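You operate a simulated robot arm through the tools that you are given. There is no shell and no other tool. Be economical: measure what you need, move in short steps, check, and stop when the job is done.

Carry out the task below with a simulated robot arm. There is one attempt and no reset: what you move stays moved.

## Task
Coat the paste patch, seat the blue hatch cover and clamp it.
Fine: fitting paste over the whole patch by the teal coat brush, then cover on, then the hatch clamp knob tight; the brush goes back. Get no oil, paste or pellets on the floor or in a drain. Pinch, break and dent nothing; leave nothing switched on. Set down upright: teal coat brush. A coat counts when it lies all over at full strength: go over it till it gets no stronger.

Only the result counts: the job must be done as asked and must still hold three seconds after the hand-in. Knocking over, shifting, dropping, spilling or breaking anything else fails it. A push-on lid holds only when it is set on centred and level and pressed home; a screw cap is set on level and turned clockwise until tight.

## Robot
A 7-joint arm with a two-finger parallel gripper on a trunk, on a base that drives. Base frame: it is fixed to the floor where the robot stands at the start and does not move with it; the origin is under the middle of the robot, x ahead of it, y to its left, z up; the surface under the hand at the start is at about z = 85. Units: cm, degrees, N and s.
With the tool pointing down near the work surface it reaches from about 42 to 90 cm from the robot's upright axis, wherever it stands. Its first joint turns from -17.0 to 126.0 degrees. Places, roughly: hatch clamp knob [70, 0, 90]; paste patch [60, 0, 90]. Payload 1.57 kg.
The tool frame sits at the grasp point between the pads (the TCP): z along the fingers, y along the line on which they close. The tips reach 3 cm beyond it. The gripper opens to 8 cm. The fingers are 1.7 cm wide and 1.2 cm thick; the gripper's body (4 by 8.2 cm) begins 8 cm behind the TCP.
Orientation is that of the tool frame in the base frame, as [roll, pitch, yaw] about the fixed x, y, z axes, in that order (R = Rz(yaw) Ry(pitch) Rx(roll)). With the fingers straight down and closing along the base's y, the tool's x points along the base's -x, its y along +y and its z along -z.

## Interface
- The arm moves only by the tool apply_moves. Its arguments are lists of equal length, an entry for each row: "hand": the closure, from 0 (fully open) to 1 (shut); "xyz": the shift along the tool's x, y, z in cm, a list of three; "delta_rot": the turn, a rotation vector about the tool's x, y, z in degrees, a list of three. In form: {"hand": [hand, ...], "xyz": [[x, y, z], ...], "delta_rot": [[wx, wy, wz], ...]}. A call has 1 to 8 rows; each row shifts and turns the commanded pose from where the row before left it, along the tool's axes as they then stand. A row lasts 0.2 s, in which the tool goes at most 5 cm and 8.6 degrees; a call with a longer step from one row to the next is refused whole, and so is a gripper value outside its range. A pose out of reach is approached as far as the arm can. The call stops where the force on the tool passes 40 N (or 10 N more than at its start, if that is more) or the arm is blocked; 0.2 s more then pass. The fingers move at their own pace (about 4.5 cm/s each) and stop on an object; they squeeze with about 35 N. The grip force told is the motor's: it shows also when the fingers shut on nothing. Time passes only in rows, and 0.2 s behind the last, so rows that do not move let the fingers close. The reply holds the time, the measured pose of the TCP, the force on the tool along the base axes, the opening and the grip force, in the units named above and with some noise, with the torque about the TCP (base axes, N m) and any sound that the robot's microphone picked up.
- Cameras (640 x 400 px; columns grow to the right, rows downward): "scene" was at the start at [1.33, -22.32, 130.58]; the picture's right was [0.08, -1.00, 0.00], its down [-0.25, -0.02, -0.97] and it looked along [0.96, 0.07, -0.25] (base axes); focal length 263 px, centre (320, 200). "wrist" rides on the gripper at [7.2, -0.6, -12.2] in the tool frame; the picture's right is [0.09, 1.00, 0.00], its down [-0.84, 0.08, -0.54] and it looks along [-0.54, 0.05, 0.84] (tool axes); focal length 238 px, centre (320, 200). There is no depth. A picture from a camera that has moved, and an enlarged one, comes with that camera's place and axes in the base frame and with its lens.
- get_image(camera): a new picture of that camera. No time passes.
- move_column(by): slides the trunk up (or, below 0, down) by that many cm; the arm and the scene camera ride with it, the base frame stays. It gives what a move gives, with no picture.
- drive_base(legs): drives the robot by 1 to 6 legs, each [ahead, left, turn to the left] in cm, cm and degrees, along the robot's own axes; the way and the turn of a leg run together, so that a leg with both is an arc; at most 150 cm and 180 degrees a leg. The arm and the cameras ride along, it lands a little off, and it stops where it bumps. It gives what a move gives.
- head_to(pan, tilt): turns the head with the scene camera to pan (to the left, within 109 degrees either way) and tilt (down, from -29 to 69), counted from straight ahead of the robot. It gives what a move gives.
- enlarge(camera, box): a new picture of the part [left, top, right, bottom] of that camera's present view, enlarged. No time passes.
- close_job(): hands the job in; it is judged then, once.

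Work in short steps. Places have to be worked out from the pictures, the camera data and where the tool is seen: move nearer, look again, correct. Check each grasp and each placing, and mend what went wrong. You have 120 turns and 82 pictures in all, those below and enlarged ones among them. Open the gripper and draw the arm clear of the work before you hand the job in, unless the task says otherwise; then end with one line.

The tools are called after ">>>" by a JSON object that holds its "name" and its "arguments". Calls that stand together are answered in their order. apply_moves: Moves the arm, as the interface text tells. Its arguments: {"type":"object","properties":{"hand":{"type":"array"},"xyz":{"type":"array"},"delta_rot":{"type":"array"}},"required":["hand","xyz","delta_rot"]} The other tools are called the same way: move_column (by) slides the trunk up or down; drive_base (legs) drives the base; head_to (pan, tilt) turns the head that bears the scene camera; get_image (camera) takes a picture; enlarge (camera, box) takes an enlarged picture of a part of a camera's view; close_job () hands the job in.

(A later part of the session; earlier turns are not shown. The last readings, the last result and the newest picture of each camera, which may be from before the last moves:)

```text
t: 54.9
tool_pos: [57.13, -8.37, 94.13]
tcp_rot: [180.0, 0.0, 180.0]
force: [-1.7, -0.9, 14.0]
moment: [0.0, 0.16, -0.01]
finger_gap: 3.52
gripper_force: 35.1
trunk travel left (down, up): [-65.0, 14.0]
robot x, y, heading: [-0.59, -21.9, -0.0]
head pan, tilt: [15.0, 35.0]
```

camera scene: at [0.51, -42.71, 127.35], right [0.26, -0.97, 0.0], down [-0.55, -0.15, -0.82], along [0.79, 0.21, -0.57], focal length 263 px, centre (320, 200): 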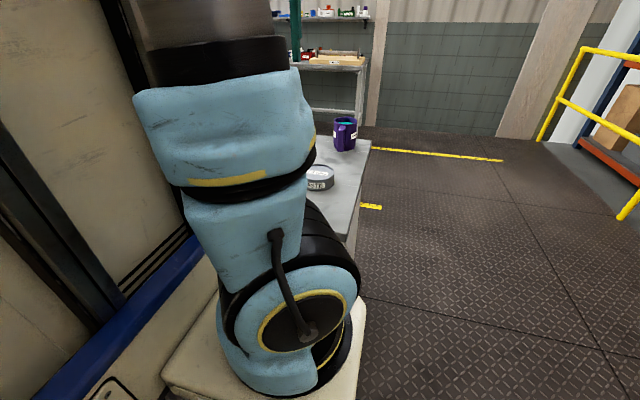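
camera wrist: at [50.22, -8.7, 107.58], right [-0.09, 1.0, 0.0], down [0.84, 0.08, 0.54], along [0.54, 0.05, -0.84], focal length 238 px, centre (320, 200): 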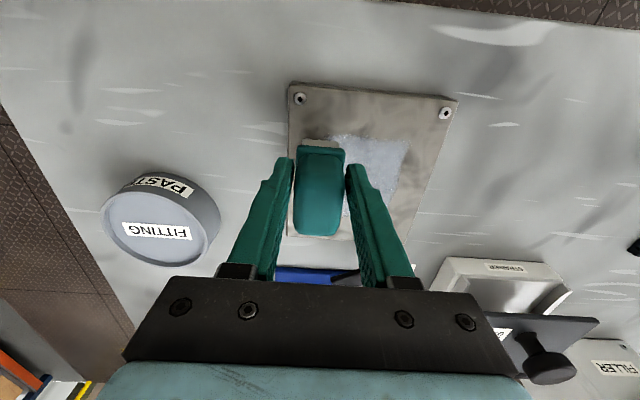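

Contact at 14 N; running lanes near to far with the y range a bit extended, finer spacing.

>>> {"name": "apply_moves", "arguments": {"hand": [1, 1, 1, 1, 1, 1, 1], "xyz": [[0, 1.5, 0.05], [0, 1.5, 0], [0, 1.5, 0], [0, 1.5, 0], [0, 1.5, 0], [0, 1.4, 0], [-1.3, 0, 0]], "delta_rot": [[0, 0, 0], [0, 0, 0], [0, 0, 0], [0, 0, 0], [0, 0, 0], [0, 0, 0], [0, 0, 0]]}}

>>> {"name": "apply_moves", "arguments": {"hand": [1, 1, 1, 1, 1, 1, 1], "xyz": [[0, -1.5, 0], [0, -1.5, 0], [0, -1.5, 0], [0, -1.5, 0], [0, -1.5, 0], [0, -1.4, 0], [-1.3, 0, 0]], "delta_rot": [[0, 0, 0], [0, 0, 0], [0, 0, 0], [0, 0, 0], [0, 0, 0], [0, 0, 0], [0, 0, 0]]}}

>>> {"name": "apply_moves", "arguments": {"hand": [1, 1, 1, 1, 1, 1, 1], "xyz": [[0, 1.5, 0], [0, 1.5, 0], [0, 1.5, 0], [0, 1.5, 0], [0, 1.5, 0], [0, 1.4, 0], [-1.3, 0, 0]], "delta_rot": [[0, 0, 0], [0, 0, 0], [0, 0, 0], [0, 0, 0], [0, 0, 0], [0, 0, 0], [0, 0, 0]]}}

>>> {"name": "apply_moves", "arguments": {"hand": [1, 1, 1, 1, 1, 1, 1], "xyz": [[0, -1.5, 0], [0, -1.5, 0], [0, -1.5, 0], [0, -1.5, 0], [0, -1.5, 0], [0, -1.4, 0], [-1.3, 0, 0]], "delta_rot": [[0, 0, 0], [0, 0, 0], [0, 0, 0], [0, 0, 0], [0, 0, 0], [0, 0, 0], [0, 0, 0]]}}

>>> {"name": "apply_moves", "arguments": {"hand": [1, 1, 1, 1, 1, 1, 1], "xyz": [[0, 1.5, 0], [0, 1.5, 0], [0, 1.5, 0], [0, 1.5, 0], [0, 1.5, 0], [0, 1.4, 0], [-1.3, 0, 0]], "delta_rot": [[0, 0, 0], [0, 0, 0], [0, 0, 0], [0, 0, 0], [0, 0, 0], [0, 0, 0], [0, 0, 0]]}}

>>> {"name": "apply_moves", "arguments": {"hand": [1, 1, 1, 1, 1, 1], "xyz": [[0, -1.5, 0], [0, -1.5, 0], [0, -1.5, 0], [0, -1.5, 0], [0, -1.5, 0], [0, -1.4, 0]], "delta_rot": [[0, 0, 0], [0, 0, 0], [0, 0, 0], [0, 0, 0], [0, 0, 0], [0, 0, 0]]}}

>>> {"name": "apply_moves", "arguments": {"hand": [1, 1, 1, 1, 1], "xyz": [[0, 0, -2], [3, 0, -3.5], [3, -3, -2], [0.2, -3, -1.5], [0, 0, 0]], "delta_rot": [[0, 0, 0], [0, 0, 0], [0, 0, 0], [0, 0, 0], [0, 0, 0]]}}

>>> {"name": "enlarge", "arguments": {"camera": "wrist", "box": [320, 70, 520, 220]}}

```text
t: 56.5
tool_pos: [58.37, 0.55, 93.99]
tcp_rot: [179.9, -0.1, -179.9]
force: [-6.0, 2.6, 16.3]
moment: [0.07, 0.25, -0.01]
finger_gap: 3.49
gripper_force: 35.1
trunk travel left (down, up): [-65.0, 14.0]
robot x, y, heading: [0.32, -21.99, -0.2]
head pan, tilt: [15.0, 35.0]
```

```text
t: 58.1
tool_pos: [59.63, -8.61, 94.04]
tcp_rot: [-180.0, 0.0, 179.9]
force: [-11.1, -1.6, 32.4]
moment: [-0.01, 0.38, -0.09]
finger_gap: 3.52
gripper_force: 35.0
trunk travel left (down, up): [-65.0, 14.0]
robot x, y, heading: [-0.11, -22.01, 0.2]
head pan, tilt: [15.0, 35.0]
```

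```text
t: 59.7
tool_pos: [60.66, 0.7, 94.14]
tcp_rot: [179.8, -0.1, -179.9]
force: [-10.5, 2.4, 29.6]
moment: [0.12, 0.32, 0.0]
finger_gap: 3.52
gripper_force: 34.9
trunk travel left (down, up): [-65.0, 14.0]
robot x, y, heading: [0.03, -21.88, 0.1]
head pan, tilt: [15.0, 35.0]
```

```text
t: 61.3
tool_pos: [62.24, -8.71, 93.97]
tcp_rot: [-179.8, 0.0, 179.9]
force: [-12.3, -1.6, 34.9]
moment: [0.0, 0.26, -0.03]
finger_gap: 3.52
gripper_force: 35.2
trunk travel left (down, up): [-65.0, 14.0]
robot x, y, heading: [-0.01, -21.79, -0.1]
head pan, tilt: [15.0, 35.0]
```

```text
t: 62.9
tool_pos: [63.42, 0.64, 94.01]
tcp_rot: [179.8, -0.1, -179.9]
force: [-8.9, 2.1, 25.7]
moment: [0.12, 0.36, -0.03]
finger_gap: 3.5
gripper_force: 34.9
trunk travel left (down, up): [-65.0, 14.0]
robot x, y, heading: [0.47, -22.27, 0.2]
head pan, tilt: [15.0, 35.0]
```

```text
t: 64.3
tool_pos: [63.72, -8.45, 94.06]
tcp_rot: [-180.0, 0.1, 179.9]
force: [0.8, 7.0, 24.4]
moment: [0.34, -0.08, 0.04]
finger_gap: 3.52
gripper_force: 34.6
trunk travel left (down, up): [-65.0, 14.0]
robot x, y, heading: [0.11, -21.81, 0.1]
head pan, tilt: [15.0, 35.0]
```

```text
t: 65.5
tool_pos: [57.52, -14.5, 102.86]
tcp_rot: [-180.0, 0.0, -180.0]
force: [0.9, -0.3, -0.9]
moment: [0.01, 0.02, 0.01]
finger_gap: 3.49
gripper_force: 34.7
trunk travel left (down, up): [-65.0, 14.0]
robot x, y, heading: [-0.05, -22.18, 0.1]
head pan, tilt: [15.0, 35.0]
```

```text
2.67 times, centred on (420, 145) of wrist
camera zoom: at [50.25, -15.28, 115.1], right [-0.09, 1.0, 0.0], down [0.84, 0.08, 0.54], along [0.54, 0.05, -0.84], focal length 636 px, centre (53, 347)
```

zoom: 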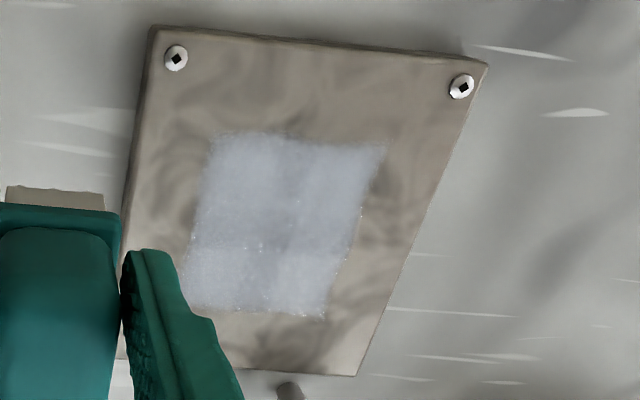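

Coverage is full; strength seems near saturation. I take a closer zoom now as a reference before one more round.

>>> {"name": "enlarge", "arguments": {"camera": "wrist", "box": [370, 110, 470, 200]}}

```text
4.44 times, centred on (420, 155) of wrist
camera zoom: at [50.25, -15.28, 115.1], right [-0.09, 1.0, 0.0], down [0.84, 0.08, 0.54], along [0.54, 0.05, -0.84], focal length 1059 px, centre (-124, 400)
```

zoom: 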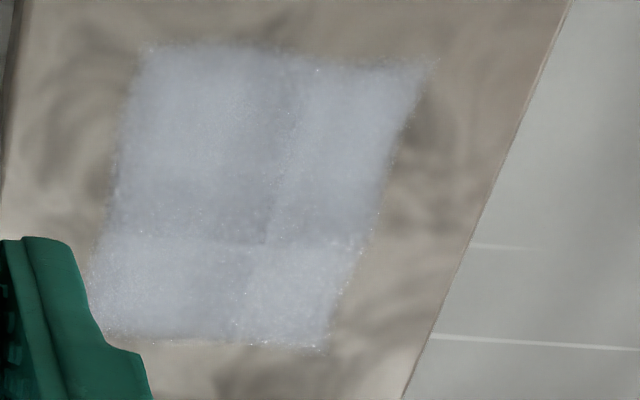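

I do one more reload and round, this time with strokes along x, to compare.

>>> {"name": "apply_moves", "arguments": {"hand": [1, 1, 1, 1, 1, 1, 1, 1], "xyz": [[-3, -3.1, 0], [-3, -3.1, 0], [-3, -3.2, 0], [0, 0, 4], [0, 0, 2.6], [0, 0, 0.5], [0, 0, 0.3], [0, 0, 0.1]], "delta_rot": [[0, 0, 0], [0, 0, 0], [0, 0, 0], [0, 0, 0], [0, 0, 0], [0, 0, 0], [0, 0, 0], [0, 0, 0]]}}

```text
t: 67.3
tool_pos: [66.45, -23.92, 95.41]
tcp_rot: [180.0, 0.0, 179.9]
force: [-0.8, -1.2, 2.3]
moment: [-0.02, 0.05, 0.01]
finger_gap: 3.5
gripper_force: 34.9
trunk travel left (down, up): [-65.0, 14.0]
robot x, y, heading: [-0.24, -21.97, -0.1]
head pan, tilt: [15.0, 35.0]
```

>>> {"name": "apply_moves", "arguments": {"hand": [1, 1, 1], "xyz": [[0, 0, 0.15], [0, 0, 0], [0, 0, 0]], "delta_rot": [[0, 0, 0], [0, 0, 0], [0, 0, 0]]}}

>>> {"name": "apply_moves", "arguments": {"hand": [1, 1, 1, 1, 1, 1, 1, 1], "xyz": [[0, 0, -2.4], [0, 0, -4], [2.6, 4, 0], [2.6, 4, 0], [2.6, 4, 0], [2.0, 4, 0], [0, 0, 4], [0, 0, 3.2]], "delta_rot": [[0, 0, 0], [0, 0, 0], [0, 0, 0], [0, 0, 0], [0, 0, 0], [0, 0, 0], [0, 0, 0], [0, 0, 0]]}}

>>> {"name": "apply_moves", "arguments": {"hand": [1, 1, 1], "xyz": [[0, 0, 0.25], [0, 0, 0.2], [0, 0, 0]], "delta_rot": [[0, 0, 0], [0, 0, 0], [0, 0, 0]]}}

```text
t: 68.1
tool_pos: [66.46, -23.95, 95.42]
tcp_rot: [180.0, 0.0, 179.9]
force: [-2.2, -1.9, 20.8]
moment: [-0.12, 0.05, -0.03]
finger_gap: 3.49
gripper_force: 34.9
trunk travel left (down, up): [-65.0, 14.0]
robot x, y, heading: [0.09, -21.65, -0.0]
head pan, tilt: [15.0, 35.0]
```

```text
t: 69.9
tool_pos: [56.67, -7.72, 94.7]
tcp_rot: [180.0, 0.0, 179.9]
force: [-0.4, 0.4, -0.3]
moment: [0.01, -0.02, 0.0]
finger_gap: 3.5
gripper_force: 35.0
trunk travel left (down, up): [-65.0, 14.0]
robot x, y, heading: [-0.11, -21.79, -0.1]
head pan, tilt: [15.0, 35.0]
```

```text
t: 70.7
tool_pos: [56.65, -7.92, 94.1]
tcp_rot: [180.0, 0.0, 179.9]
force: [0.2, -0.6, -0.4]
moment: [0.03, 0.02, -0.02]
finger_gap: 3.52
gripper_force: 35.1
trunk travel left (down, up): [-65.0, 14.0]
robot x, y, heading: [0.0, -21.63, 0.1]
head pan, tilt: [15.0, 35.0]
```

Not touching yet; 0.2 lower then strokes along x.

>>> {"name": "apply_moves", "arguments": {"hand": [1, 1, 1, 1, 1, 1, 1], "xyz": [[0, 0, 0.1], [0, 0, 0.1], [-1.6, 0, 0], [-1.6, 0, 0], [-1.6, 0, 0], [-1.6, 0, 0], [0, 1.3, 0]], "delta_rot": [[0, 0, 0], [0, 0, 0], [0, 0, 0], [0, 0, 0], [0, 0, 0], [0, 0, 0], [0, 0, 0]]}}

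>>> {"name": "apply_moves", "arguments": {"hand": [1, 1, 1, 1, 1], "xyz": [[1.6, 0, 0], [1.6, 0, 0], [1.6, 0, 0], [1.6, 0, 0], [0, 1.3, 0]], "delta_rot": [[0, 0, 0], [0, 0, 0], [0, 0, 0], [0, 0, 0], [0, 0, 0]]}}

>>> {"name": "apply_moves", "arguments": {"hand": [1, 1, 1, 1, 1], "xyz": [[-1.6, 0, 0], [-1.6, 0, 0], [-1.6, 0, 0], [-1.6, 0, 0], [0, 1.3, 0]], "delta_rot": [[0, 0, 0], [0, 0, 0], [0, 0, 0], [0, 0, 0], [0, 0, 0]]}}

>>> {"name": "apply_moves", "arguments": {"hand": [1, 1, 1, 1, 1], "xyz": [[1.6, 0, 0], [1.6, 0, 0], [1.6, 0, 0], [1.6, 0, 0], [0, 1.3, 0]], "delta_rot": [[0, 0, 0], [0, 0, 0], [0, 0, 0], [0, 0, 0], [0, 0, 0]]}}

>>> {"name": "apply_moves", "arguments": {"hand": [1, 1, 1, 1, 1], "xyz": [[-1.6, 0, 0], [-1.6, 0, 0], [-1.6, 0, 0], [-1.6, 0, 0], [0, 1.3, 0]], "delta_rot": [[0, 0, 0], [0, 0, 0], [0, 0, 0], [0, 0, 0], [0, 0, 0]]}}

>>> {"name": "apply_moves", "arguments": {"hand": [1, 1, 1, 1, 1], "xyz": [[1.6, 0, 0], [1.6, 0, 0], [1.6, 0, 0], [1.6, 0, 0], [0, 1.3, 0]], "delta_rot": [[0, 0, 0], [0, 0, 0], [0, 0, 0], [0, 0, 0], [0, 0, 0]]}}

>>> {"name": "apply_moves", "arguments": {"hand": [1, 1, 1, 1], "xyz": [[-1.6, 0, 0], [-1.6, 0, 0], [-1.6, 0, 0], [-1.6, 0, 0]], "delta_rot": [[0, 0, 0], [0, 0, 0], [0, 0, 0], [0, 0, 0]]}}

>>> {"name": "apply_moves", "arguments": {"hand": [1, 1, 1, 1, 1, 1], "xyz": [[0, 0, -2], [2, -2, -3.5], [2, -3.5, -2], [1.5, -3.5, -1.5], [0, -3.5, 0], [0, -2.2, 0]], "delta_rot": [[0, 0, 0], [0, 0, 0], [0, 0, 0], [0, 0, 0], [0, 0, 0], [0, 0, 0]]}}

>>> {"name": "enlarge", "arguments": {"camera": "wrist", "box": [370, 110, 470, 200]}}

```text
t: 72.3
tool_pos: [63.23, -6.87, 94.03]
tcp_rot: [-180.0, 0.3, 179.8]
force: [2.9, -12.1, 34.3]
moment: [-0.73, -0.13, -0.02]
finger_gap: 3.53
gripper_force: 35.2
trunk travel left (down, up): [-65.0, 14.0]
robot x, y, heading: [0.17, -21.84, 0.1]
head pan, tilt: [15.0, 35.0]
```

```text
t: 73.5
tool_pos: [56.92, -6.17, 93.94]
tcp_rot: [-179.9, 0.2, 179.8]
force: [-3.3, -2.5, 18.8]
moment: [-0.07, 0.3, 0.04]
finger_gap: 3.48
gripper_force: 34.6
trunk travel left (down, up): [-65.0, 14.0]
robot x, y, heading: [-0.03, -21.75, 0.2]
head pan, tilt: [15.0, 35.0]
stopped in row 5: the force on the tool passed its limit at 52 N (the readings are from after the stop); the commanded pose is now the measured one
```

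```text
t: 74.7
tool_pos: [63.4, -5.1, 93.98]
tcp_rot: [-179.8, 0.2, 179.5]
force: [2.6, -8.8, 28.6]
moment: [-0.46, -0.12, -0.03]
finger_gap: 3.52
gripper_force: 35.2
trunk travel left (down, up): [-65.0, 14.0]
robot x, y, heading: [0.22, -22.23, -0.2]
head pan, tilt: [15.0, 35.0]
```

```text
t: 75.8
tool_pos: [56.73, -4.46, 94.1]
tcp_rot: [-179.7, 0.0, 179.6]
force: [-2.5, -2.2, 16.3]
moment: [0.03, 0.22, 0.01]
finger_gap: 3.51
gripper_force: 35.3
trunk travel left (down, up): [-65.0, 14.0]
robot x, y, heading: [0.07, -22.1, -0.2]
head pan, tilt: [15.0, 35.0]
stopped in row 5: the force on the tool passed its limit at 46 N (the readings are from after the stop); the commanded pose is now the measured one
```

```text
t: 77.0
tool_pos: [63.35, -3.34, 93.96]
tcp_rot: [-179.7, 0.2, 179.6]
force: [1.1, -6.4, 19.7]
moment: [-0.21, -0.11, -0.01]
finger_gap: 3.54
gripper_force: 35.3
trunk travel left (down, up): [-65.0, 14.0]
robot x, y, heading: [-0.11, -21.87, -0.0]
head pan, tilt: [15.0, 35.0]
```

```text
t: 78.2
tool_pos: [56.81, -2.08, 94.11]
tcp_rot: [-179.4, 0.0, 179.6]
force: [-0.5, -12.1, 36.4]
moment: [-0.4, -0.24, -0.12]
finger_gap: 3.49
gripper_force: 35.5
trunk travel left (down, up): [-65.0, 14.0]
robot x, y, heading: [0.06, -21.91, -0.2]
head pan, tilt: [15.0, 35.0]
```

```text
t: 79.2
tool_pos: [63.17, -1.98, 94.01]
tcp_rot: [-179.6, 0.1, 179.7]
force: [-10.1, 1.2, 33.0]
moment: [0.36, 0.52, 0.09]
finger_gap: 3.51
gripper_force: 35.2
trunk travel left (down, up): [-65.0, 14.0]
robot x, y, heading: [0.09, -21.87, 0.2]
head pan, tilt: [15.0, 35.0]
```

```text
t: 80.6
tool_pos: [57.68, -16.61, 102.88]
tcp_rot: [-179.6, -0.1, 179.7]
force: [0.3, 0.7, -0.5]
moment: [0.01, 0.0, 0.02]
finger_gap: 3.47
gripper_force: 35.3
trunk travel left (down, up): [-65.0, 14.0]
robot x, y, heading: [0.08, -21.97, 0.0]
head pan, tilt: [15.0, 35.0]
```

```text
4.44 times, centred on (420, 155) of wrist
camera zoom: at [50.36, -17.22, 115.21], right [-0.09, 1.0, -0.01], down [0.84, 0.08, 0.54], along [0.54, 0.04, -0.84], focal length 1059 px, centre (-124, 400)
```

zoom: 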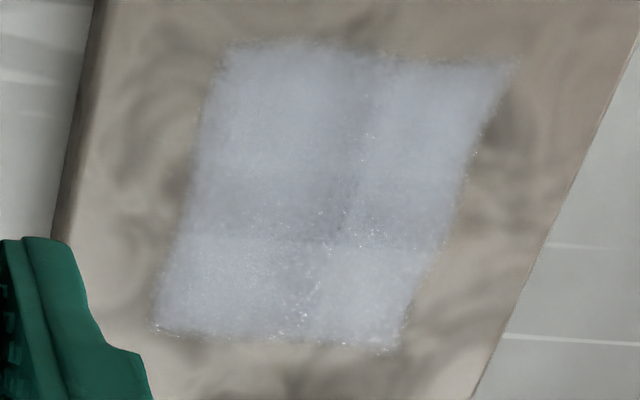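

No further gain from this round: coat is at full strength. Now return the brush to (52.6,−22.2): hover, then lower towards z≈92.1.

>>> {"name": "apply_moves", "arguments": {"hand": [1, 1, 1, 1, 1, 1], "xyz": [[2.5, -2.8, 0], [2.55, -2.85, 0], [0, 0, 4], [0, 0, 4], [0, 0, 2], [0, 0, 0.3]], "delta_rot": [[0, 0, 0], [0, 0, 0], [0, 0, 0], [0, 0, 0], [0, 0, 0], [0, 0, 0]]}}

```text
t: 82.0
tool_pos: [52.64, -22.28, 92.77]
tcp_rot: [-179.7, 0.1, 179.6]
force: [-0.7, -0.6, -1.0]
moment: [0.05, 0.01, 0.01]
finger_gap: 3.51
gripper_force: 35.0
trunk travel left (down, up): [-65.0, 14.0]
robot x, y, heading: [-0.03, -21.97, -0.1]
head pan, tilt: [15.0, 35.0]
```

>>> {"name": "apply_moves", "arguments": {"hand": [1, 1, 1, 1], "xyz": [[0, 0, 0.25], [0, 0, 0.15], [0, 0, 0.15], [0, 0, 0]], "delta_rot": [[0, 0, 0], [0, 0, 0], [0, 0, 0], [0, 0, 0]]}}

```text
t: 83.0
tool_pos: [52.64, -22.14, 92.18]
tcp_rot: [-179.5, 0.0, 179.7]
force: [0.0, 0.1, -0.9]
moment: [0.02, 0.0, -0.02]
finger_gap: 3.5
gripper_force: 34.8
trunk travel left (down, up): [-65.0, 14.0]
robot x, y, heading: [-0.01, -22.08, 0.2]
head pan, tilt: [15.0, 35.0]
```

>>> {"name": "apply_moves", "arguments": {"hand": [1, 1, 1], "xyz": [[0, 0, 0.12], [0, 0, 0.12], [0, 0, 0]], "delta_rot": [[0, 0, 0], [0, 0, 0], [0, 0, 0]]}}

```text
t: 83.8
tool_pos: [52.55, -22.23, 92.07]
tcp_rot: [-179.7, 0.1, 179.6]
force: [-3.2, -0.3, 16.6]
moment: [0.17, 0.09, -0.01]
finger_gap: 3.48
gripper_force: 34.9
trunk travel left (down, up): [-65.0, 14.0]
robot x, y, heading: [-0.32, -21.71, -0.0]
head pan, tilt: [15.0, 35.0]
```

The brush rests on the table (17 N). Ease slightly, open, and rise.

>>> {"name": "apply_moves", "arguments": {"hand": [0.9, 0, 0, 0, 0, 0, 0, 0], "xyz": [[0, 0, -0.12], [0, 0, 0], [0, 0, 0], [0, 0, 0], [0, 0, -1], [0, 0, -3], [0, 0, -4.5], [0, 0, -4.5]], "delta_rot": [[0, 0, 0], [0, 0, 0], [0, 0, 0], [0, 0, 0], [0, 0, 0], [0, 0, 0], [0, 0, 0], [0, 0, 0]]}}

>>> {"name": "get_image", "arguments": {"camera": "wrist"}}

```text
t: 85.6
tool_pos: [52.51, -22.06, 104.99]
tcp_rot: [-179.5, 0.0, 179.8]
force: [0.5, 0.0, -0.4]
moment: [0.02, 0.02, 0.0]
finger_gap: 8.01
gripper_force: 0.1
trunk travel left (down, up): [-65.0, 14.0]
robot x, y, heading: [0.18, -21.39, 0.2]
head pan, tilt: [15.0, 35.0]
```

```text
55 pictures are left
camera wrist: at [45.29, -22.79, 117.27], right [-0.09, 1.0, -0.01], down [0.84, 0.08, 0.54], along [0.54, 0.04, -0.84], focal length 238 px, centre (320, 200)
```

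wrist: 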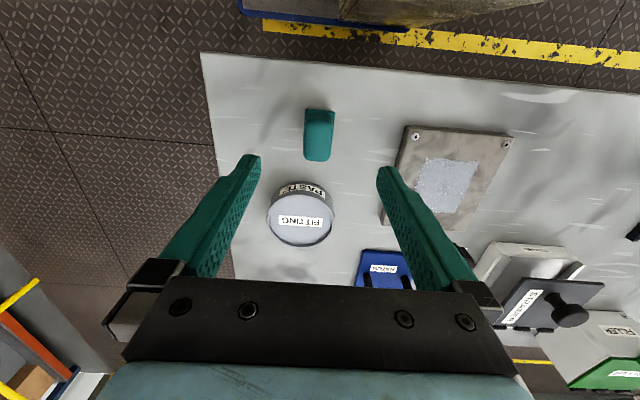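

Brush stands upright in its place. Now over towards the cover for a good look (TCP ≈ (72,−7,112)).

>>> {"name": "apply_moves", "arguments": {"hand": [0, 0, 0, 0, 0, 0, 0, 0], "xyz": [[0, 0, -4.5], [0, 0, -2.5], [-3.5, 2.5, 0], [-3.5, 2.5, 0], [-3.5, 2.5, 0], [-3.5, 2.5, 0], [-3.5, 2.5, 0], [-2, 2.5, 0]], "delta_rot": [[0, 0, 0], [0, 0, 0], [0, 0, 0], [0, 0, 0], [0, 0, 0], [0, 0, 0], [0, 0, 0], [0, 0, 0]]}}

>>> {"name": "get_image", "arguments": {"camera": "wrist"}}

```text
t: 87.4
tool_pos: [72.16, -7.29, 111.91]
tcp_rot: [-179.7, 0.0, 179.6]
force: [-0.4, -1.0, 0.8]
moment: [0.02, 0.0, -0.02]
finger_gap: 8.04
gripper_force: 0.1
trunk travel left (down, up): [-65.0, 14.0]
robot x, y, heading: [-0.16, -22.29, 0.0]
head pan, tilt: [15.0, 35.0]
```

```text
54 pictures are left
camera wrist: at [64.9, -7.89, 124.04], right [-0.09, 1.0, -0.01], down [0.84, 0.08, 0.54], along [0.54, 0.04, -0.84], focal length 238 px, centre (320, 200)
```

wrist: 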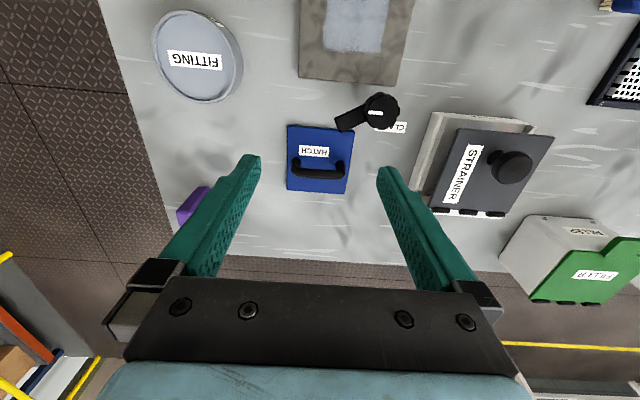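

>>> {"name": "enlarge", "arguments": {"camera": "wrist", "box": [260, 60, 420, 210]}}

```text
2.67 times, centred on (340, 135) of wrist
camera zoom: at [64.9, -7.89, 124.04], right [-0.09, 1.0, -0.01], down [0.84, 0.08, 0.54], along [0.54, 0.04, -0.84], focal length 636 px, centre (267, 373)
```

zoom: 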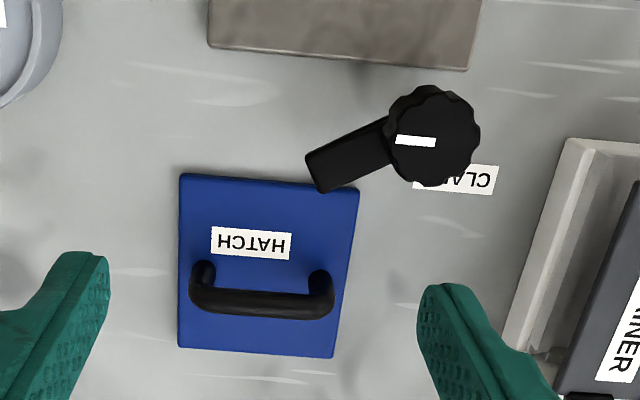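

Cover: about x 75.7–87.5, y −12.4…−1.7, centre (81.6,−7.1); its handle bar runs along y at z≈90. I turn the hand −90° about its axis so that the fingers close along x, while moving over the handle.

>>> {"name": "apply_moves", "arguments": {"hand": [0, 0, 0, 0, 0, 0, 0, 0], "xyz": [[0, 0, 0], [0, 0, 0], [0, 0, 0], [0, 0, 0], [0, 0, 0], [0, 0, 0], [0, 0, 0], [0, 0, 0]], "delta_rot": [[0, 0, -8.5], [0, 0, -8.5], [0, 0, -8.5], [0, 0, -8.5], [0, 0, -8.5], [0, 0, -8.5], [0, 0, -8.5], [0, 0, -8.5]]}}

>>> {"name": "apply_moves", "arguments": {"hand": [0, 0, 0], "xyz": [[0, 0, 0], [0, 0, 0], [0, 0, 0]], "delta_rot": [[0, 0, -8.5], [0, 0, -8.5], [0, 0, -4.6]]}}

```text
t: 89.2
tool_pos: [72.23, -7.24, 111.9]
tcp_rot: [-179.8, -0.4, -112.1]
force: [0.1, 0.8, -1.0]
moment: [0.01, 0.04, 0.04]
finger_gap: 8.01
gripper_force: 0.2
trunk travel left (down, up): [-65.0, 14.0]
robot x, y, heading: [0.04, -22.15, -0.1]
head pan, tilt: [15.0, 35.0]
```

```text
t: 90.0
tool_pos: [72.1, -7.25, 111.94]
tcp_rot: [-180.0, -0.4, -90.6]
force: [0.5, -0.4, 0.3]
moment: [0.01, 0.01, 0.04]
finger_gap: 8.01
gripper_force: 0.2
trunk travel left (down, up): [-65.0, 14.0]
robot x, y, heading: [-0.43, -21.68, -0.3]
head pan, tilt: [15.0, 35.0]
```

Now move over the handle (81.6,−7.1), trimming the tiny tilt, and go down to z≈101 for a look.

>>> {"name": "apply_moves", "arguments": {"hand": [0, 0, 0, 0, 0, 0], "xyz": [[0, -3.2, 0], [0, -3.2, 0], [0, -3.1, 0], [0, 0, 4], [0, 0, 4], [0, 0, 3]], "delta_rot": [[0, -0.4, -0.6], [0, 0, 0], [0, 0, 0], [0, 0, 0], [0, 0, 0], [0, 0, 0]]}}

>>> {"name": "get_image", "arguments": {"camera": "wrist"}}

```text
t: 91.4
tool_pos: [81.69, -7.48, 100.91]
tcp_rot: [-179.9, 0.0, -90.0]
force: [-0.4, 0.4, 0.8]
moment: [0.0, 0.0, -0.01]
finger_gap: 7.99
gripper_force: 0.0
trunk travel left (down, up): [-65.0, 14.0]
robot x, y, heading: [0.43, -22.39, 0.2]
head pan, tilt: [15.0, 35.0]
```

```text
52 pictures are left
camera wrist: at [82.26, -14.71, 113.12], right [-1.0, -0.09, 0.0], down [-0.08, 0.84, 0.54], along [-0.05, 0.54, -0.84], focal length 238 px, centre (320, 200)
```

wrist: 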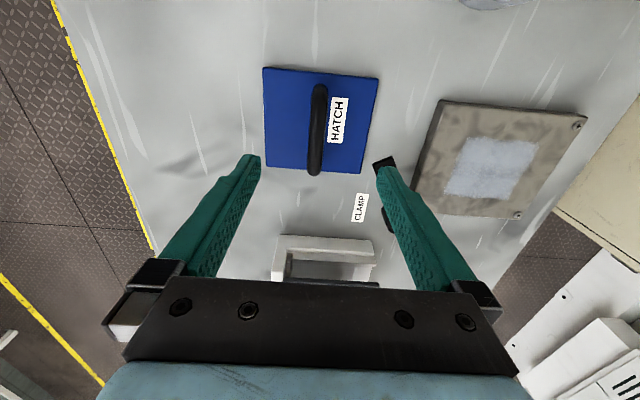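

The bar lies at x≈81.8, y centre ≈ −7.2. Half-close to stay clear of the clamp lever and go down to z≈90.5.

>>> {"name": "apply_moves", "arguments": {"hand": [0.5, 0.5, 0.5, 0.5, 0.5], "xyz": [[-0.2, -0.1, 0], [0, 0, 0], [0, 0, 4], [0, 0, 4], [0, 0, 1.5]], "delta_rot": [[0, 0, 0], [0, 0, 0], [0, 0, 0], [0, 0, 0], [0, 0, 0]]}}

>>> {"name": "get_image", "arguments": {"camera": "wrist"}}

```text
t: 92.6
tool_pos: [81.79, -7.09, 91.49]
tcp_rot: [180.0, 0.0, -90.1]
force: [0.0, -0.9, -0.7]
moment: [0.01, 0.02, 0.0]
finger_gap: 4.01
gripper_force: 0.1
trunk travel left (down, up): [-65.0, 14.0]
robot x, y, heading: [0.04, -21.81, -0.1]
head pan, tilt: [15.0, 35.0]
```

```text
51 pictures are left
camera wrist: at [82.43, -14.43, 103.67], right [-1.0, -0.09, 0.0], down [-0.08, 0.84, 0.54], along [-0.05, 0.54, -0.84], focal length 238 px, centre (320, 200)
```

wrist: 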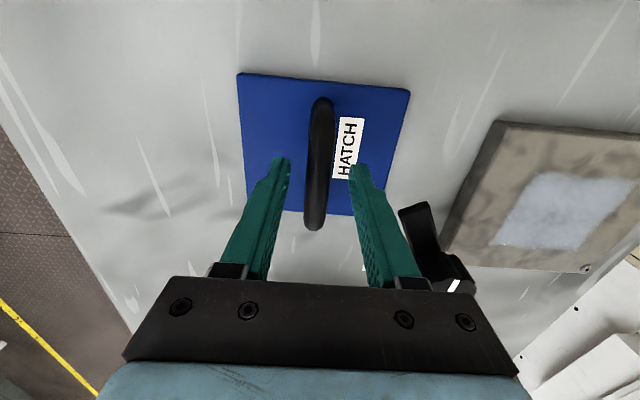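

Bar is centred between the fingers. Down 1.2 more and close.

>>> {"name": "apply_moves", "arguments": {"hand": [0.5, 0.5, 1, 1, 1, 1], "xyz": [[0.1, 0, 0.8], [0, 0, 0.3], [0, 0, 0], [0, 0, 0], [0, 0, 0], [0, 0, 0]], "delta_rot": [[0, 0, 0], [0, 0, 0], [0, 0, 0], [0, 0, 0], [0, 0, 0], [0, 0, 0]]}}

```text
t: 94.0
tool_pos: [81.9, -7.21, 90.33]
tcp_rot: [180.0, -0.1, -90.1]
force: [0.6, -1.9, -0.2]
moment: [0.03, -0.02, -0.03]
finger_gap: 1.52
gripper_force: 31.0
trunk travel left (down, up): [-65.0, 14.0]
robot x, y, heading: [-0.25, -21.93, -0.2]
head pan, tilt: [15.0, 35.0]
```

Gripped a 1.5 cm bar. Lift 12 cm straight up and check.

>>> {"name": "apply_moves", "arguments": {"hand": [1, 1, 1, 1, 1], "xyz": [[0, 0, -0.5], [0, 0, -2], [0, 0, -3], [0, 0, -3.5], [0, 0, -3.5]], "delta_rot": [[0, 0, 0], [0, 0, 0], [0, 0, 0], [0, 0, 0], [0, 0, 0]]}}

>>> {"name": "get_image", "arguments": {"camera": "wrist"}}

```text
t: 95.2
tool_pos: [81.81, -7.12, 103.02]
tcp_rot: [-179.9, 0.0, -90.2]
force: [-1.0, -0.6, -2.3]
moment: [-0.03, 0.04, 0.0]
finger_gap: 1.52
gripper_force: 30.9
trunk travel left (down, up): [-65.0, 14.0]
robot x, y, heading: [-0.04, -22.3, 0.0]
head pan, tilt: [15.0, 35.0]
```

```text
50 pictures are left
camera wrist: at [82.41, -14.53, 115.22], right [-1.0, -0.09, 0.0], down [-0.08, 0.84, 0.54], along [-0.05, 0.54, -0.84], focal length 238 px, centre (320, 200)
```

wrist: 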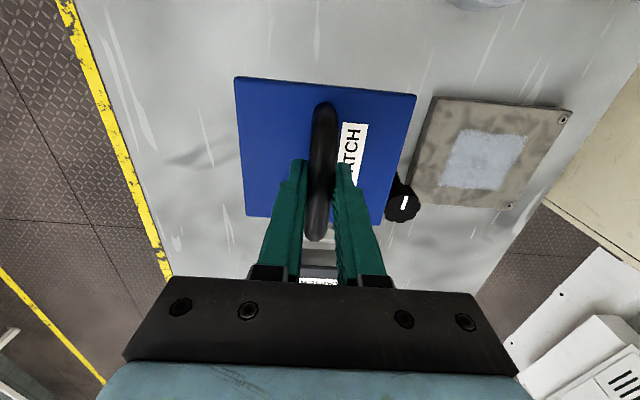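

Cover hangs level; centre ≈ TCP + (−0.1,−0.25). Carry it at z≈105 to over the patch, TCP (60.95,−3.85).

>>> {"name": "apply_moves", "arguments": {"hand": [1, 1, 1, 1, 1, 1, 1], "xyz": [[0, 0, -2], [-0.5, 3.5, 0], [-0.5, 3.5, 0], [-0.5, 3.5, 0], [-0.5, 3.5, 0], [-0.6, 3.5, 0], [-0.65, 3.4, 0]], "delta_rot": [[0, 0, 0], [0, 0, 0], [0, 0, 0], [0, 0, 0], [0, 0, 0], [0, 0, 0], [0, 0, 0]]}}

>>> {"name": "get_image", "arguments": {"camera": "wrist"}}

```text
t: 96.8
tool_pos: [61.01, -3.88, 104.9]
tcp_rot: [-180.0, 0.0, -90.1]
force: [0.0, 0.5, -3.5]
moment: [0.03, 0.03, 0.0]
finger_gap: 1.5
gripper_force: 31.2
trunk travel left (down, up): [-65.0, 14.0]
robot x, y, heading: [-0.01, -22.02, 0.1]
head pan, tilt: [15.0, 35.0]
```

```text
49 pictures are left
camera wrist: at [61.52, -11.27, 117.11], right [-1.0, -0.09, 0.0], down [-0.07, 0.84, 0.54], along [-0.05, 0.54, -0.84], focal length 238 px, centre (320, 200)
```

wrist: 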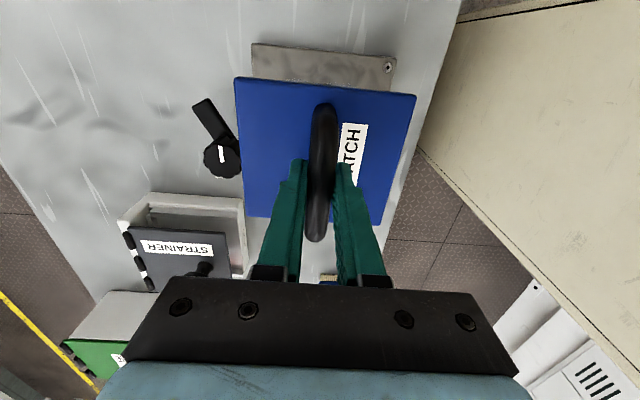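

Alignment looks right. Descend to about 1.3 cm above the plate.

>>> {"name": "apply_moves", "arguments": {"hand": [1, 1, 1, 1], "xyz": [[0, 0, 4], [0, 0, 4], [0, 0, 2], [0, 0, 1]], "delta_rot": [[0, 0, 0], [0, 0, 0], [0, 0, 0], [0, 0, 0]]}}

>>> {"name": "get_image", "arguments": {"camera": "wrist"}}

```text
t: 97.8
tool_pos: [60.91, -3.92, 93.93]
tcp_rot: [179.9, 0.0, -90.3]
force: [0.0, 0.7, -1.8]
moment: [0.04, -0.01, -0.02]
finger_gap: 1.52
gripper_force: 31.5
trunk travel left (down, up): [-65.0, 14.0]
robot x, y, heading: [0.22, -21.86, 0.3]
head pan, tilt: [15.0, 35.0]
```

```text
48 pictures are left
camera wrist: at [61.47, -11.2, 106.07], right [-1.0, -0.09, 0.0], down [-0.08, 0.84, 0.54], along [-0.05, 0.54, -0.84], focal length 238 px, centre (320, 200)
```

wrist: 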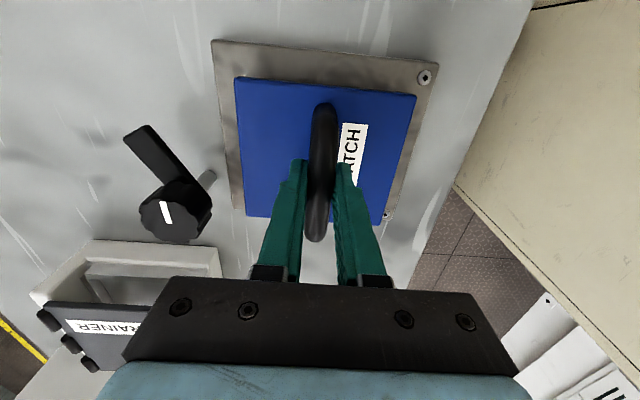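

Centred in x; y a touch to the left, so shift −0.2 in y and lower to contact (~92.7).

>>> {"name": "apply_moves", "arguments": {"hand": [1, 1, 1, 1, 1], "xyz": [[0.2, 0, 0], [0, 0, 0.6], [0, 0, 0.4], [0, 0, 0.2], [0, 0, 0.1]], "delta_rot": [[0, 0, 0], [0, 0, 0], [0, 0, 0], [0, 0, 0], [0, 0, 0]]}}

```text
t: 99.0
tool_pos: [60.82, -4.11, 92.59]
tcp_rot: [-179.9, 0.0, -90.1]
force: [0.2, 0.0, -1.8]
moment: [-0.03, -0.02, -0.03]
finger_gap: 1.54
gripper_force: 30.9
trunk travel left (down, up): [-65.0, 14.0]
robot x, y, heading: [0.01, -22.29, -0.0]
head pan, tilt: [15.0, 35.0]
```

>>> {"name": "apply_moves", "arguments": {"hand": [1, 1, 1], "xyz": [[0, 0, 0.15], [0, 0, 0.15], [0, 0, 0]], "delta_rot": [[0, 0, 0], [0, 0, 0], [0, 0, 0]]}}

```text
t: 99.8
tool_pos: [60.93, -4.06, 92.38]
tcp_rot: [-179.9, 0.0, -90.1]
force: [-1.6, -1.3, 12.5]
moment: [-0.26, 0.04, 0.01]
finger_gap: 1.52
gripper_force: 31.5
trunk travel left (down, up): [-65.0, 14.0]
robot x, y, heading: [0.08, -21.8, 0.3]
head pan, tilt: [15.0, 35.0]
```

Contact at 92.4 with 12 N. Press a little more, then look before releasing.

>>> {"name": "apply_moves", "arguments": {"hand": [1, 1, 1], "xyz": [[0, 0, 0.12], [0, 0, 0], [0, 0, 0]], "delta_rot": [[0, 0, 0], [0, 0, 0], [0, 0, 0]]}}

>>> {"name": "get_image", "arguments": {"camera": "wrist"}}

```text
t: 100.6
tool_pos: [60.85, -4.04, 92.34]
tcp_rot: [-179.7, 0.1, -90.1]
force: [-1.3, -0.8, 26.6]
moment: [0.01, 0.0, -0.01]
finger_gap: 1.55
gripper_force: 31.1
trunk travel left (down, up): [-65.0, 14.0]
robot x, y, heading: [0.35, -21.72, 0.0]
head pan, tilt: [15.0, 35.0]
```

```text
47 pictures are left
camera wrist: at [61.43, -11.41, 104.5], right [-1.0, -0.09, 0.0], down [-0.08, 0.84, 0.54], along [-0.05, 0.54, -0.84], focal length 238 px, centre (320, 200)
```

wrist: 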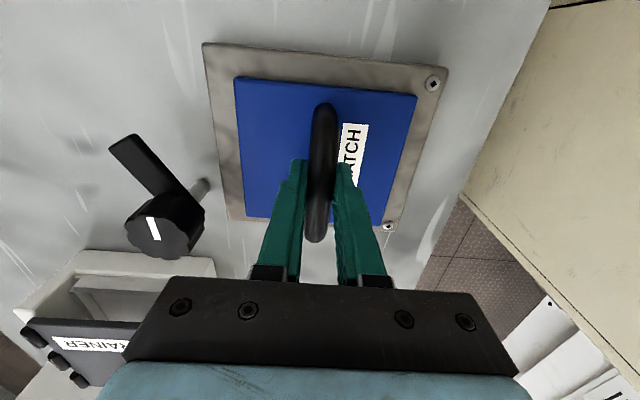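

Cover lies flat and centred on the plate. Release and rise.

>>> {"name": "apply_moves", "arguments": {"hand": [0.9, 0.5, 0.5, 0.5, 0.5, 0.5, 0.5], "xyz": [[0, 0, -0.15], [0, 0, 0], [0, 0, 0], [0, 0, -1], [0, 0, -3.5], [0, 0, -4.5], [0, 0, -4]], "delta_rot": [[0, 0, 0], [0, 0, 0], [0, 0, 0], [0, 0, 0], [0, 0, 0], [0, 0, 0], [0, 0, 0]]}}

>>> {"name": "get_image", "arguments": {"camera": "wrist"}}

```text
t: 102.2
tool_pos: [60.85, -3.88, 105.22]
tcp_rot: [-180.0, -0.1, -90.1]
force: [0.1, 0.0, -0.1]
moment: [-0.01, -0.01, 0.02]
finger_gap: 3.99
gripper_force: 0.1
trunk travel left (down, up): [-65.0, 14.0]
robot x, y, heading: [-0.19, -22.18, 0.2]
head pan, tilt: [15.0, 35.0]
```

```text
46 pictures are left
camera wrist: at [61.44, -11.31, 117.46], right [-1.0, -0.09, 0.0], down [-0.08, 0.84, 0.54], along [-0.05, 0.54, -0.84], focal length 238 px, centre (320, 200)
```

wrist: 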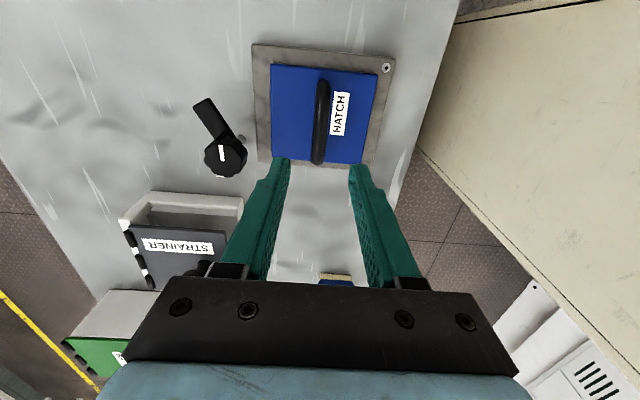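

>>> {"name": "enlarge", "arguments": {"camera": "wrist", "box": [190, 30, 410, 190]}}

```text
2.50 times, centred on (300, 110) of wrist
camera zoom: at [61.44, -11.31, 117.46], right [-1.0, -0.09, 0.0], down [-0.08, 0.84, 0.54], along [-0.05, 0.54, -0.84], focal length 596 px, centre (370, 425)
```

zoom: 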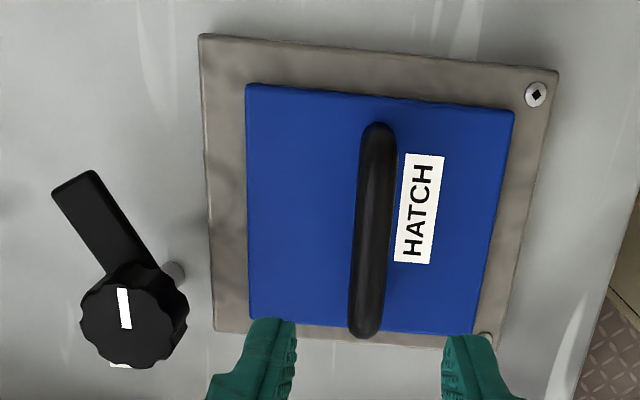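

Cover sits centred on the patch (x 54.9–66.6, y −9.4…1.4). Knob is at ≈(71.2,0.5), top z≈92.5, radius ≈2.3, lever below it pointing right. Move above the knob, open.

>>> {"name": "apply_moves", "arguments": {"hand": [0, 0, 0, 0, 0], "xyz": [[-1.4, -3.5, 0], [-1.5, -3.5, 0], [-1.5, -3.35, 0], [0, 0, 2], [0, 0, 2]], "delta_rot": [[0, 0, 0], [0, 0, 0], [0, 0, 0], [0, 0, 0], [0, 0, 0]]}}

>>> {"name": "get_image", "arguments": {"camera": "wrist"}}

```text
t: 103.4
tool_pos: [71.1, 0.24, 101.29]
tcp_rot: [-179.9, 0.0, -90.1]
force: [-0.3, -0.4, 0.7]
moment: [0.0, 0.0, 0.02]
finger_gap: 8.02
gripper_force: 0.1
trunk travel left (down, up): [-65.0, 14.0]
robot x, y, heading: [-0.17, -22.17, -0.2]
head pan, tilt: [15.0, 35.0]
```

```text
44 pictures are left
camera wrist: at [71.77, -7.1, 113.54], right [-1.0, -0.09, 0.0], down [-0.08, 0.84, 0.54], along [-0.05, 0.54, -0.84], focal length 238 px, centre (320, 200)
```

wrist: 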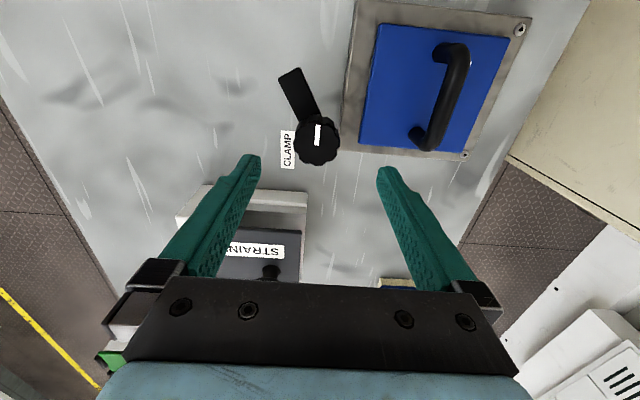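

Knob ≈ (71.3,0.1), centred. Descend to TCP ≈95 and look once more.

>>> {"name": "apply_moves", "arguments": {"hand": [0, 0, 0], "xyz": [[0, -0.2, 2.5], [0, 0, 2.5], [0, 0, 1.2]], "delta_rot": [[0, 0, 0], [0, 0, 0], [0, 0, 0]]}}

>>> {"name": "get_image", "arguments": {"camera": "wrist"}}

```text
t: 104.2
tool_pos: [71.36, 0.2, 95.23]
tcp_rot: [180.0, 0.0, -90.0]
force: [-0.2, 0.4, -0.6]
moment: [-0.05, -0.01, -0.01]
finger_gap: 7.99
gripper_force: 0.1
trunk travel left (down, up): [-65.0, 14.0]
robot x, y, heading: [0.02, -21.95, -0.1]
head pan, tilt: [15.0, 35.0]
```

```text
43 pictures are left
camera wrist: at [71.96, -7.09, 107.34], right [-1.0, -0.09, 0.0], down [-0.08, 0.84, 0.54], along [-0.05, 0.54, -0.84], focal length 238 px, centre (320, 200)
```

wrist: 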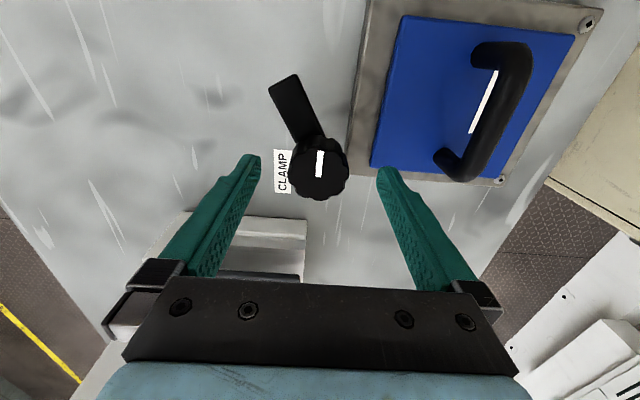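

Tips line up with the knob. Lower 2.0 and close on it.

>>> {"name": "apply_moves", "arguments": {"hand": [0, 0, 0, 1, 1, 1, 1], "xyz": [[0, -0.05, 1], [0, 0, 0.6], [0, 0, 0.4], [0, 0, 0], [0, 0, 0], [0, 0, 0], [0, 0, 0]], "delta_rot": [[0, 0, 0], [0, 0, 0], [0, 0, 0], [0, 0, 0], [0, 0, 0], [0, 0, 0], [0, 0, 0]]}}

>>> {"name": "get_image", "arguments": {"camera": "wrist"}}

```text
t: 105.8
tool_pos: [71.58, 0.23, 93.16]
tcp_rot: [179.9, 0.0, -90.1]
force: [1.2, 0.1, -1.6]
moment: [0.06, 0.32, -0.04]
finger_gap: 4.39
gripper_force: 29.8
trunk travel left (down, up): [-65.0, 14.0]
robot x, y, heading: [-0.2, -21.91, 0.2]
head pan, tilt: [15.0, 35.0]
```

```text
42 pictures are left
camera wrist: at [72.05, -7.05, 105.33], right [-1.0, -0.09, 0.0], down [-0.08, 0.84, 0.54], along [-0.05, 0.54, -0.84], focal length 238 px, centre (320, 200)
```

wrist: 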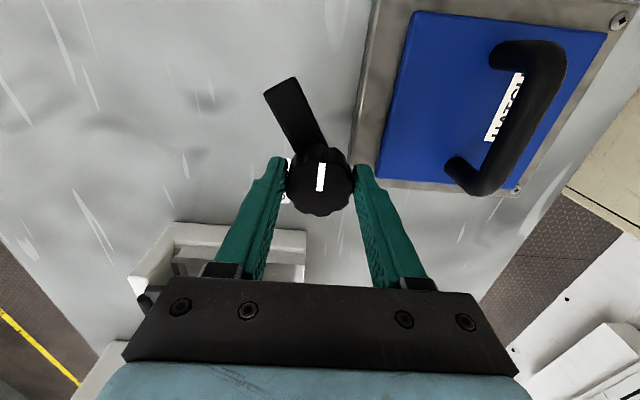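

Knob gripped (4.4 cm). Turn clockwise (positive about the tool axis) by ~32° and watch.

>>> {"name": "apply_moves", "arguments": {"hand": [1, 1, 1, 1], "xyz": [[0, 0, 0], [0, 0, 0], [0, 0, 0], [0, 0, 0]], "delta_rot": [[0, 0, 8], [0, 0, 8], [0, 0, 8], [0, 0, 8]]}}

>>> {"name": "get_image", "arguments": {"camera": "wrist"}}

```text
t: 106.8
tool_pos: [71.23, 0.36, 93.16]
tcp_rot: [179.9, 0.0, -122.2]
force: [-22.8, -3.3, -1.4]
moment: [0.15, -0.28, 0.06]
finger_gap: 4.36
gripper_force: 45.4
trunk travel left (down, up): [-65.0, 14.0]
robot x, y, heading: [-0.02, -21.76, 0.4]
head pan, tilt: [15.0, 35.0]
```

```text
41 pictures are left
camera wrist: at [67.97, -6.22, 105.34], right [-0.89, 0.45, 0.0], down [0.38, 0.75, 0.54], along [0.24, 0.48, -0.84], focal length 238 px, centre (320, 200)
```

wrist: 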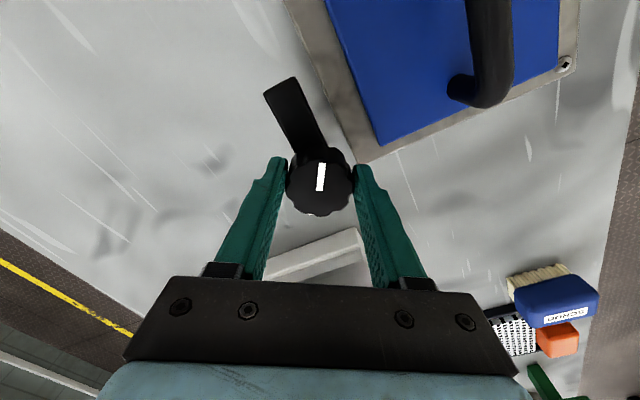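

The lever turns with the knob. There's a −23 N side force: trim TCP −0.3 in x and go on clockwise 40°.

>>> {"name": "apply_moves", "arguments": {"hand": [1, 1, 1, 1, 1, 1], "xyz": [[0.15, 0.25, 0], [0, 0, 0], [0, 0, 0], [0, 0, 0], [0, 0, 0], [0, 0, 0]], "delta_rot": [[0, 0, 0], [0, 0, 8], [0, 0, 8], [0, 0, 8], [0, 0, 8], [0, 0, 8]]}}

```text
t: 108.2
tool_pos: [71.15, 0.61, 93.17]
tcp_rot: [179.9, 0.1, -162.3]
force: [-12.6, 18.3, -8.1]
moment: [-0.05, -0.96, 0.1]
finger_gap: 4.38
gripper_force: 45.3
trunk travel left (down, up): [-65.0, 14.0]
robot x, y, heading: [-0.21, -21.59, -0.0]
head pan, tilt: [15.0, 35.0]
```

Follow the side forces (shift −0.15,+0.3; down 0.1) and turn 24° further.

>>> {"name": "apply_moves", "arguments": {"hand": [1, 1, 1, 1, 1], "xyz": [[0.05, 0.33, 0.1], [0, 0, 0], [0, 0, 0], [0, 0, 0], [0, 0, 0]], "delta_rot": [[0, 0, 0], [0, 0, 8], [0, 0, 8], [0, 0, 8], [0, 0, 0]]}}

>>> {"name": "get_image", "arguments": {"camera": "wrist"}}

```text
t: 109.4
tool_pos: [71.03, 0.74, 93.13]
tcp_rot: [179.9, 0.2, 173.9]
force: [-2.9, 17.3, 8.6]
moment: [-0.23, 0.03, 0.05]
finger_gap: 4.35
gripper_force: 44.8
trunk travel left (down, up): [-65.0, 14.0]
robot x, y, heading: [-0.03, -21.95, -0.2]
head pan, tilt: [15.0, 35.0]
```

```text
40 pictures are left
camera wrist: at [63.76, 0.67, 105.31], right [0.02, 1.0, 0.0], down [0.84, -0.01, 0.54], along [0.54, -0.01, -0.84], focal length 238 px, centre (320, 200)
```

wrist: 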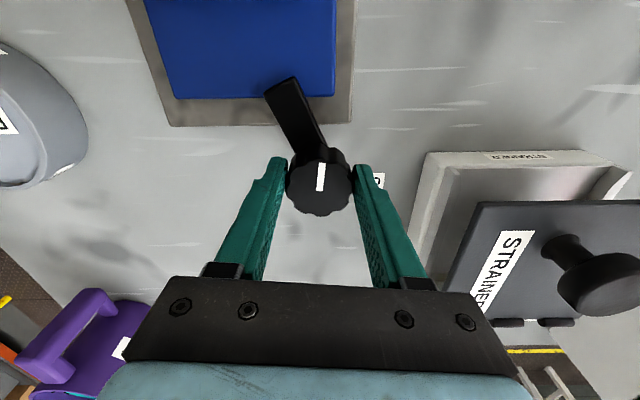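

The lever now reaches over the cover edge. Continue clockwise with small steps, watching the torque.

>>> {"name": "apply_moves", "arguments": {"hand": [1, 1, 1, 1], "xyz": [[0, 0.2, -0.05], [0, 0, 0], [0, 0, 0], [0, 0, 0]], "delta_rot": [[0, 0, 0], [0, 0, 8], [0, 0, 8], [0, 0, 0]]}}

```text
t: 110.4
tool_pos: [71.09, 0.88, 93.12]
tcp_rot: [179.9, 0.1, 157.8]
force: [2.9, 15.2, 10.3]
moment: [-0.09, 0.24, 0.05]
finger_gap: 4.36
gripper_force: 44.6
trunk travel left (down, up): [-65.0, 14.0]
robot x, y, heading: [0.11, -21.63, 0.2]
head pan, tilt: [15.0, 35.0]
```

Torque is still small (not tight); follow +y 0.2 and continue 24°.

>>> {"name": "apply_moves", "arguments": {"hand": [1, 1, 1, 1, 1], "xyz": [[0.05, 0.2, -0.05], [0, 0, 0], [0, 0, 0], [0, 0, 0], [0, 0, 0]], "delta_rot": [[0, 0, 0], [0, 0, 8], [0, 0, 8], [0, 0, 8], [0, 0, 0]]}}

>>> {"name": "get_image", "arguments": {"camera": "wrist"}}

```text
t: 111.6
tool_pos: [71.03, 1.02, 93.08]
tcp_rot: [179.9, 0.0, 133.8]
force: [4.3, 9.1, -2.0]
moment: [0.24, -0.58, 1.1]
finger_gap: 4.24
gripper_force: 45.3
trunk travel left (down, up): [-65.0, 14.0]
robot x, y, heading: [0.39, -21.9, -0.1]
head pan, tilt: [15.0, 35.0]
```

```text
39 pictures are left
camera wrist: at [65.61, 5.61, 105.24], right [0.65, 0.76, 0.0], down [0.64, -0.55, 0.54], along [0.41, -0.36, -0.84], focal length 238 px, centre (320, 200)
```

wrist: 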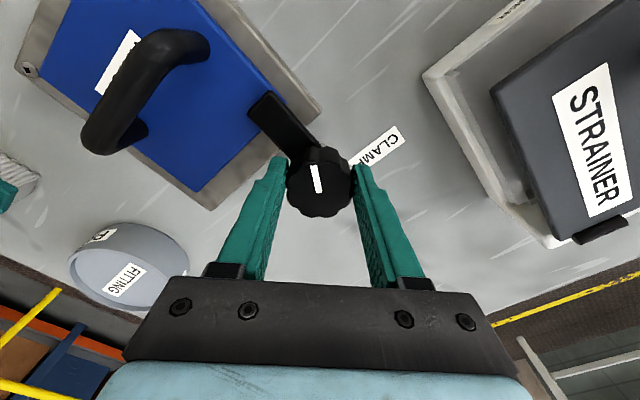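

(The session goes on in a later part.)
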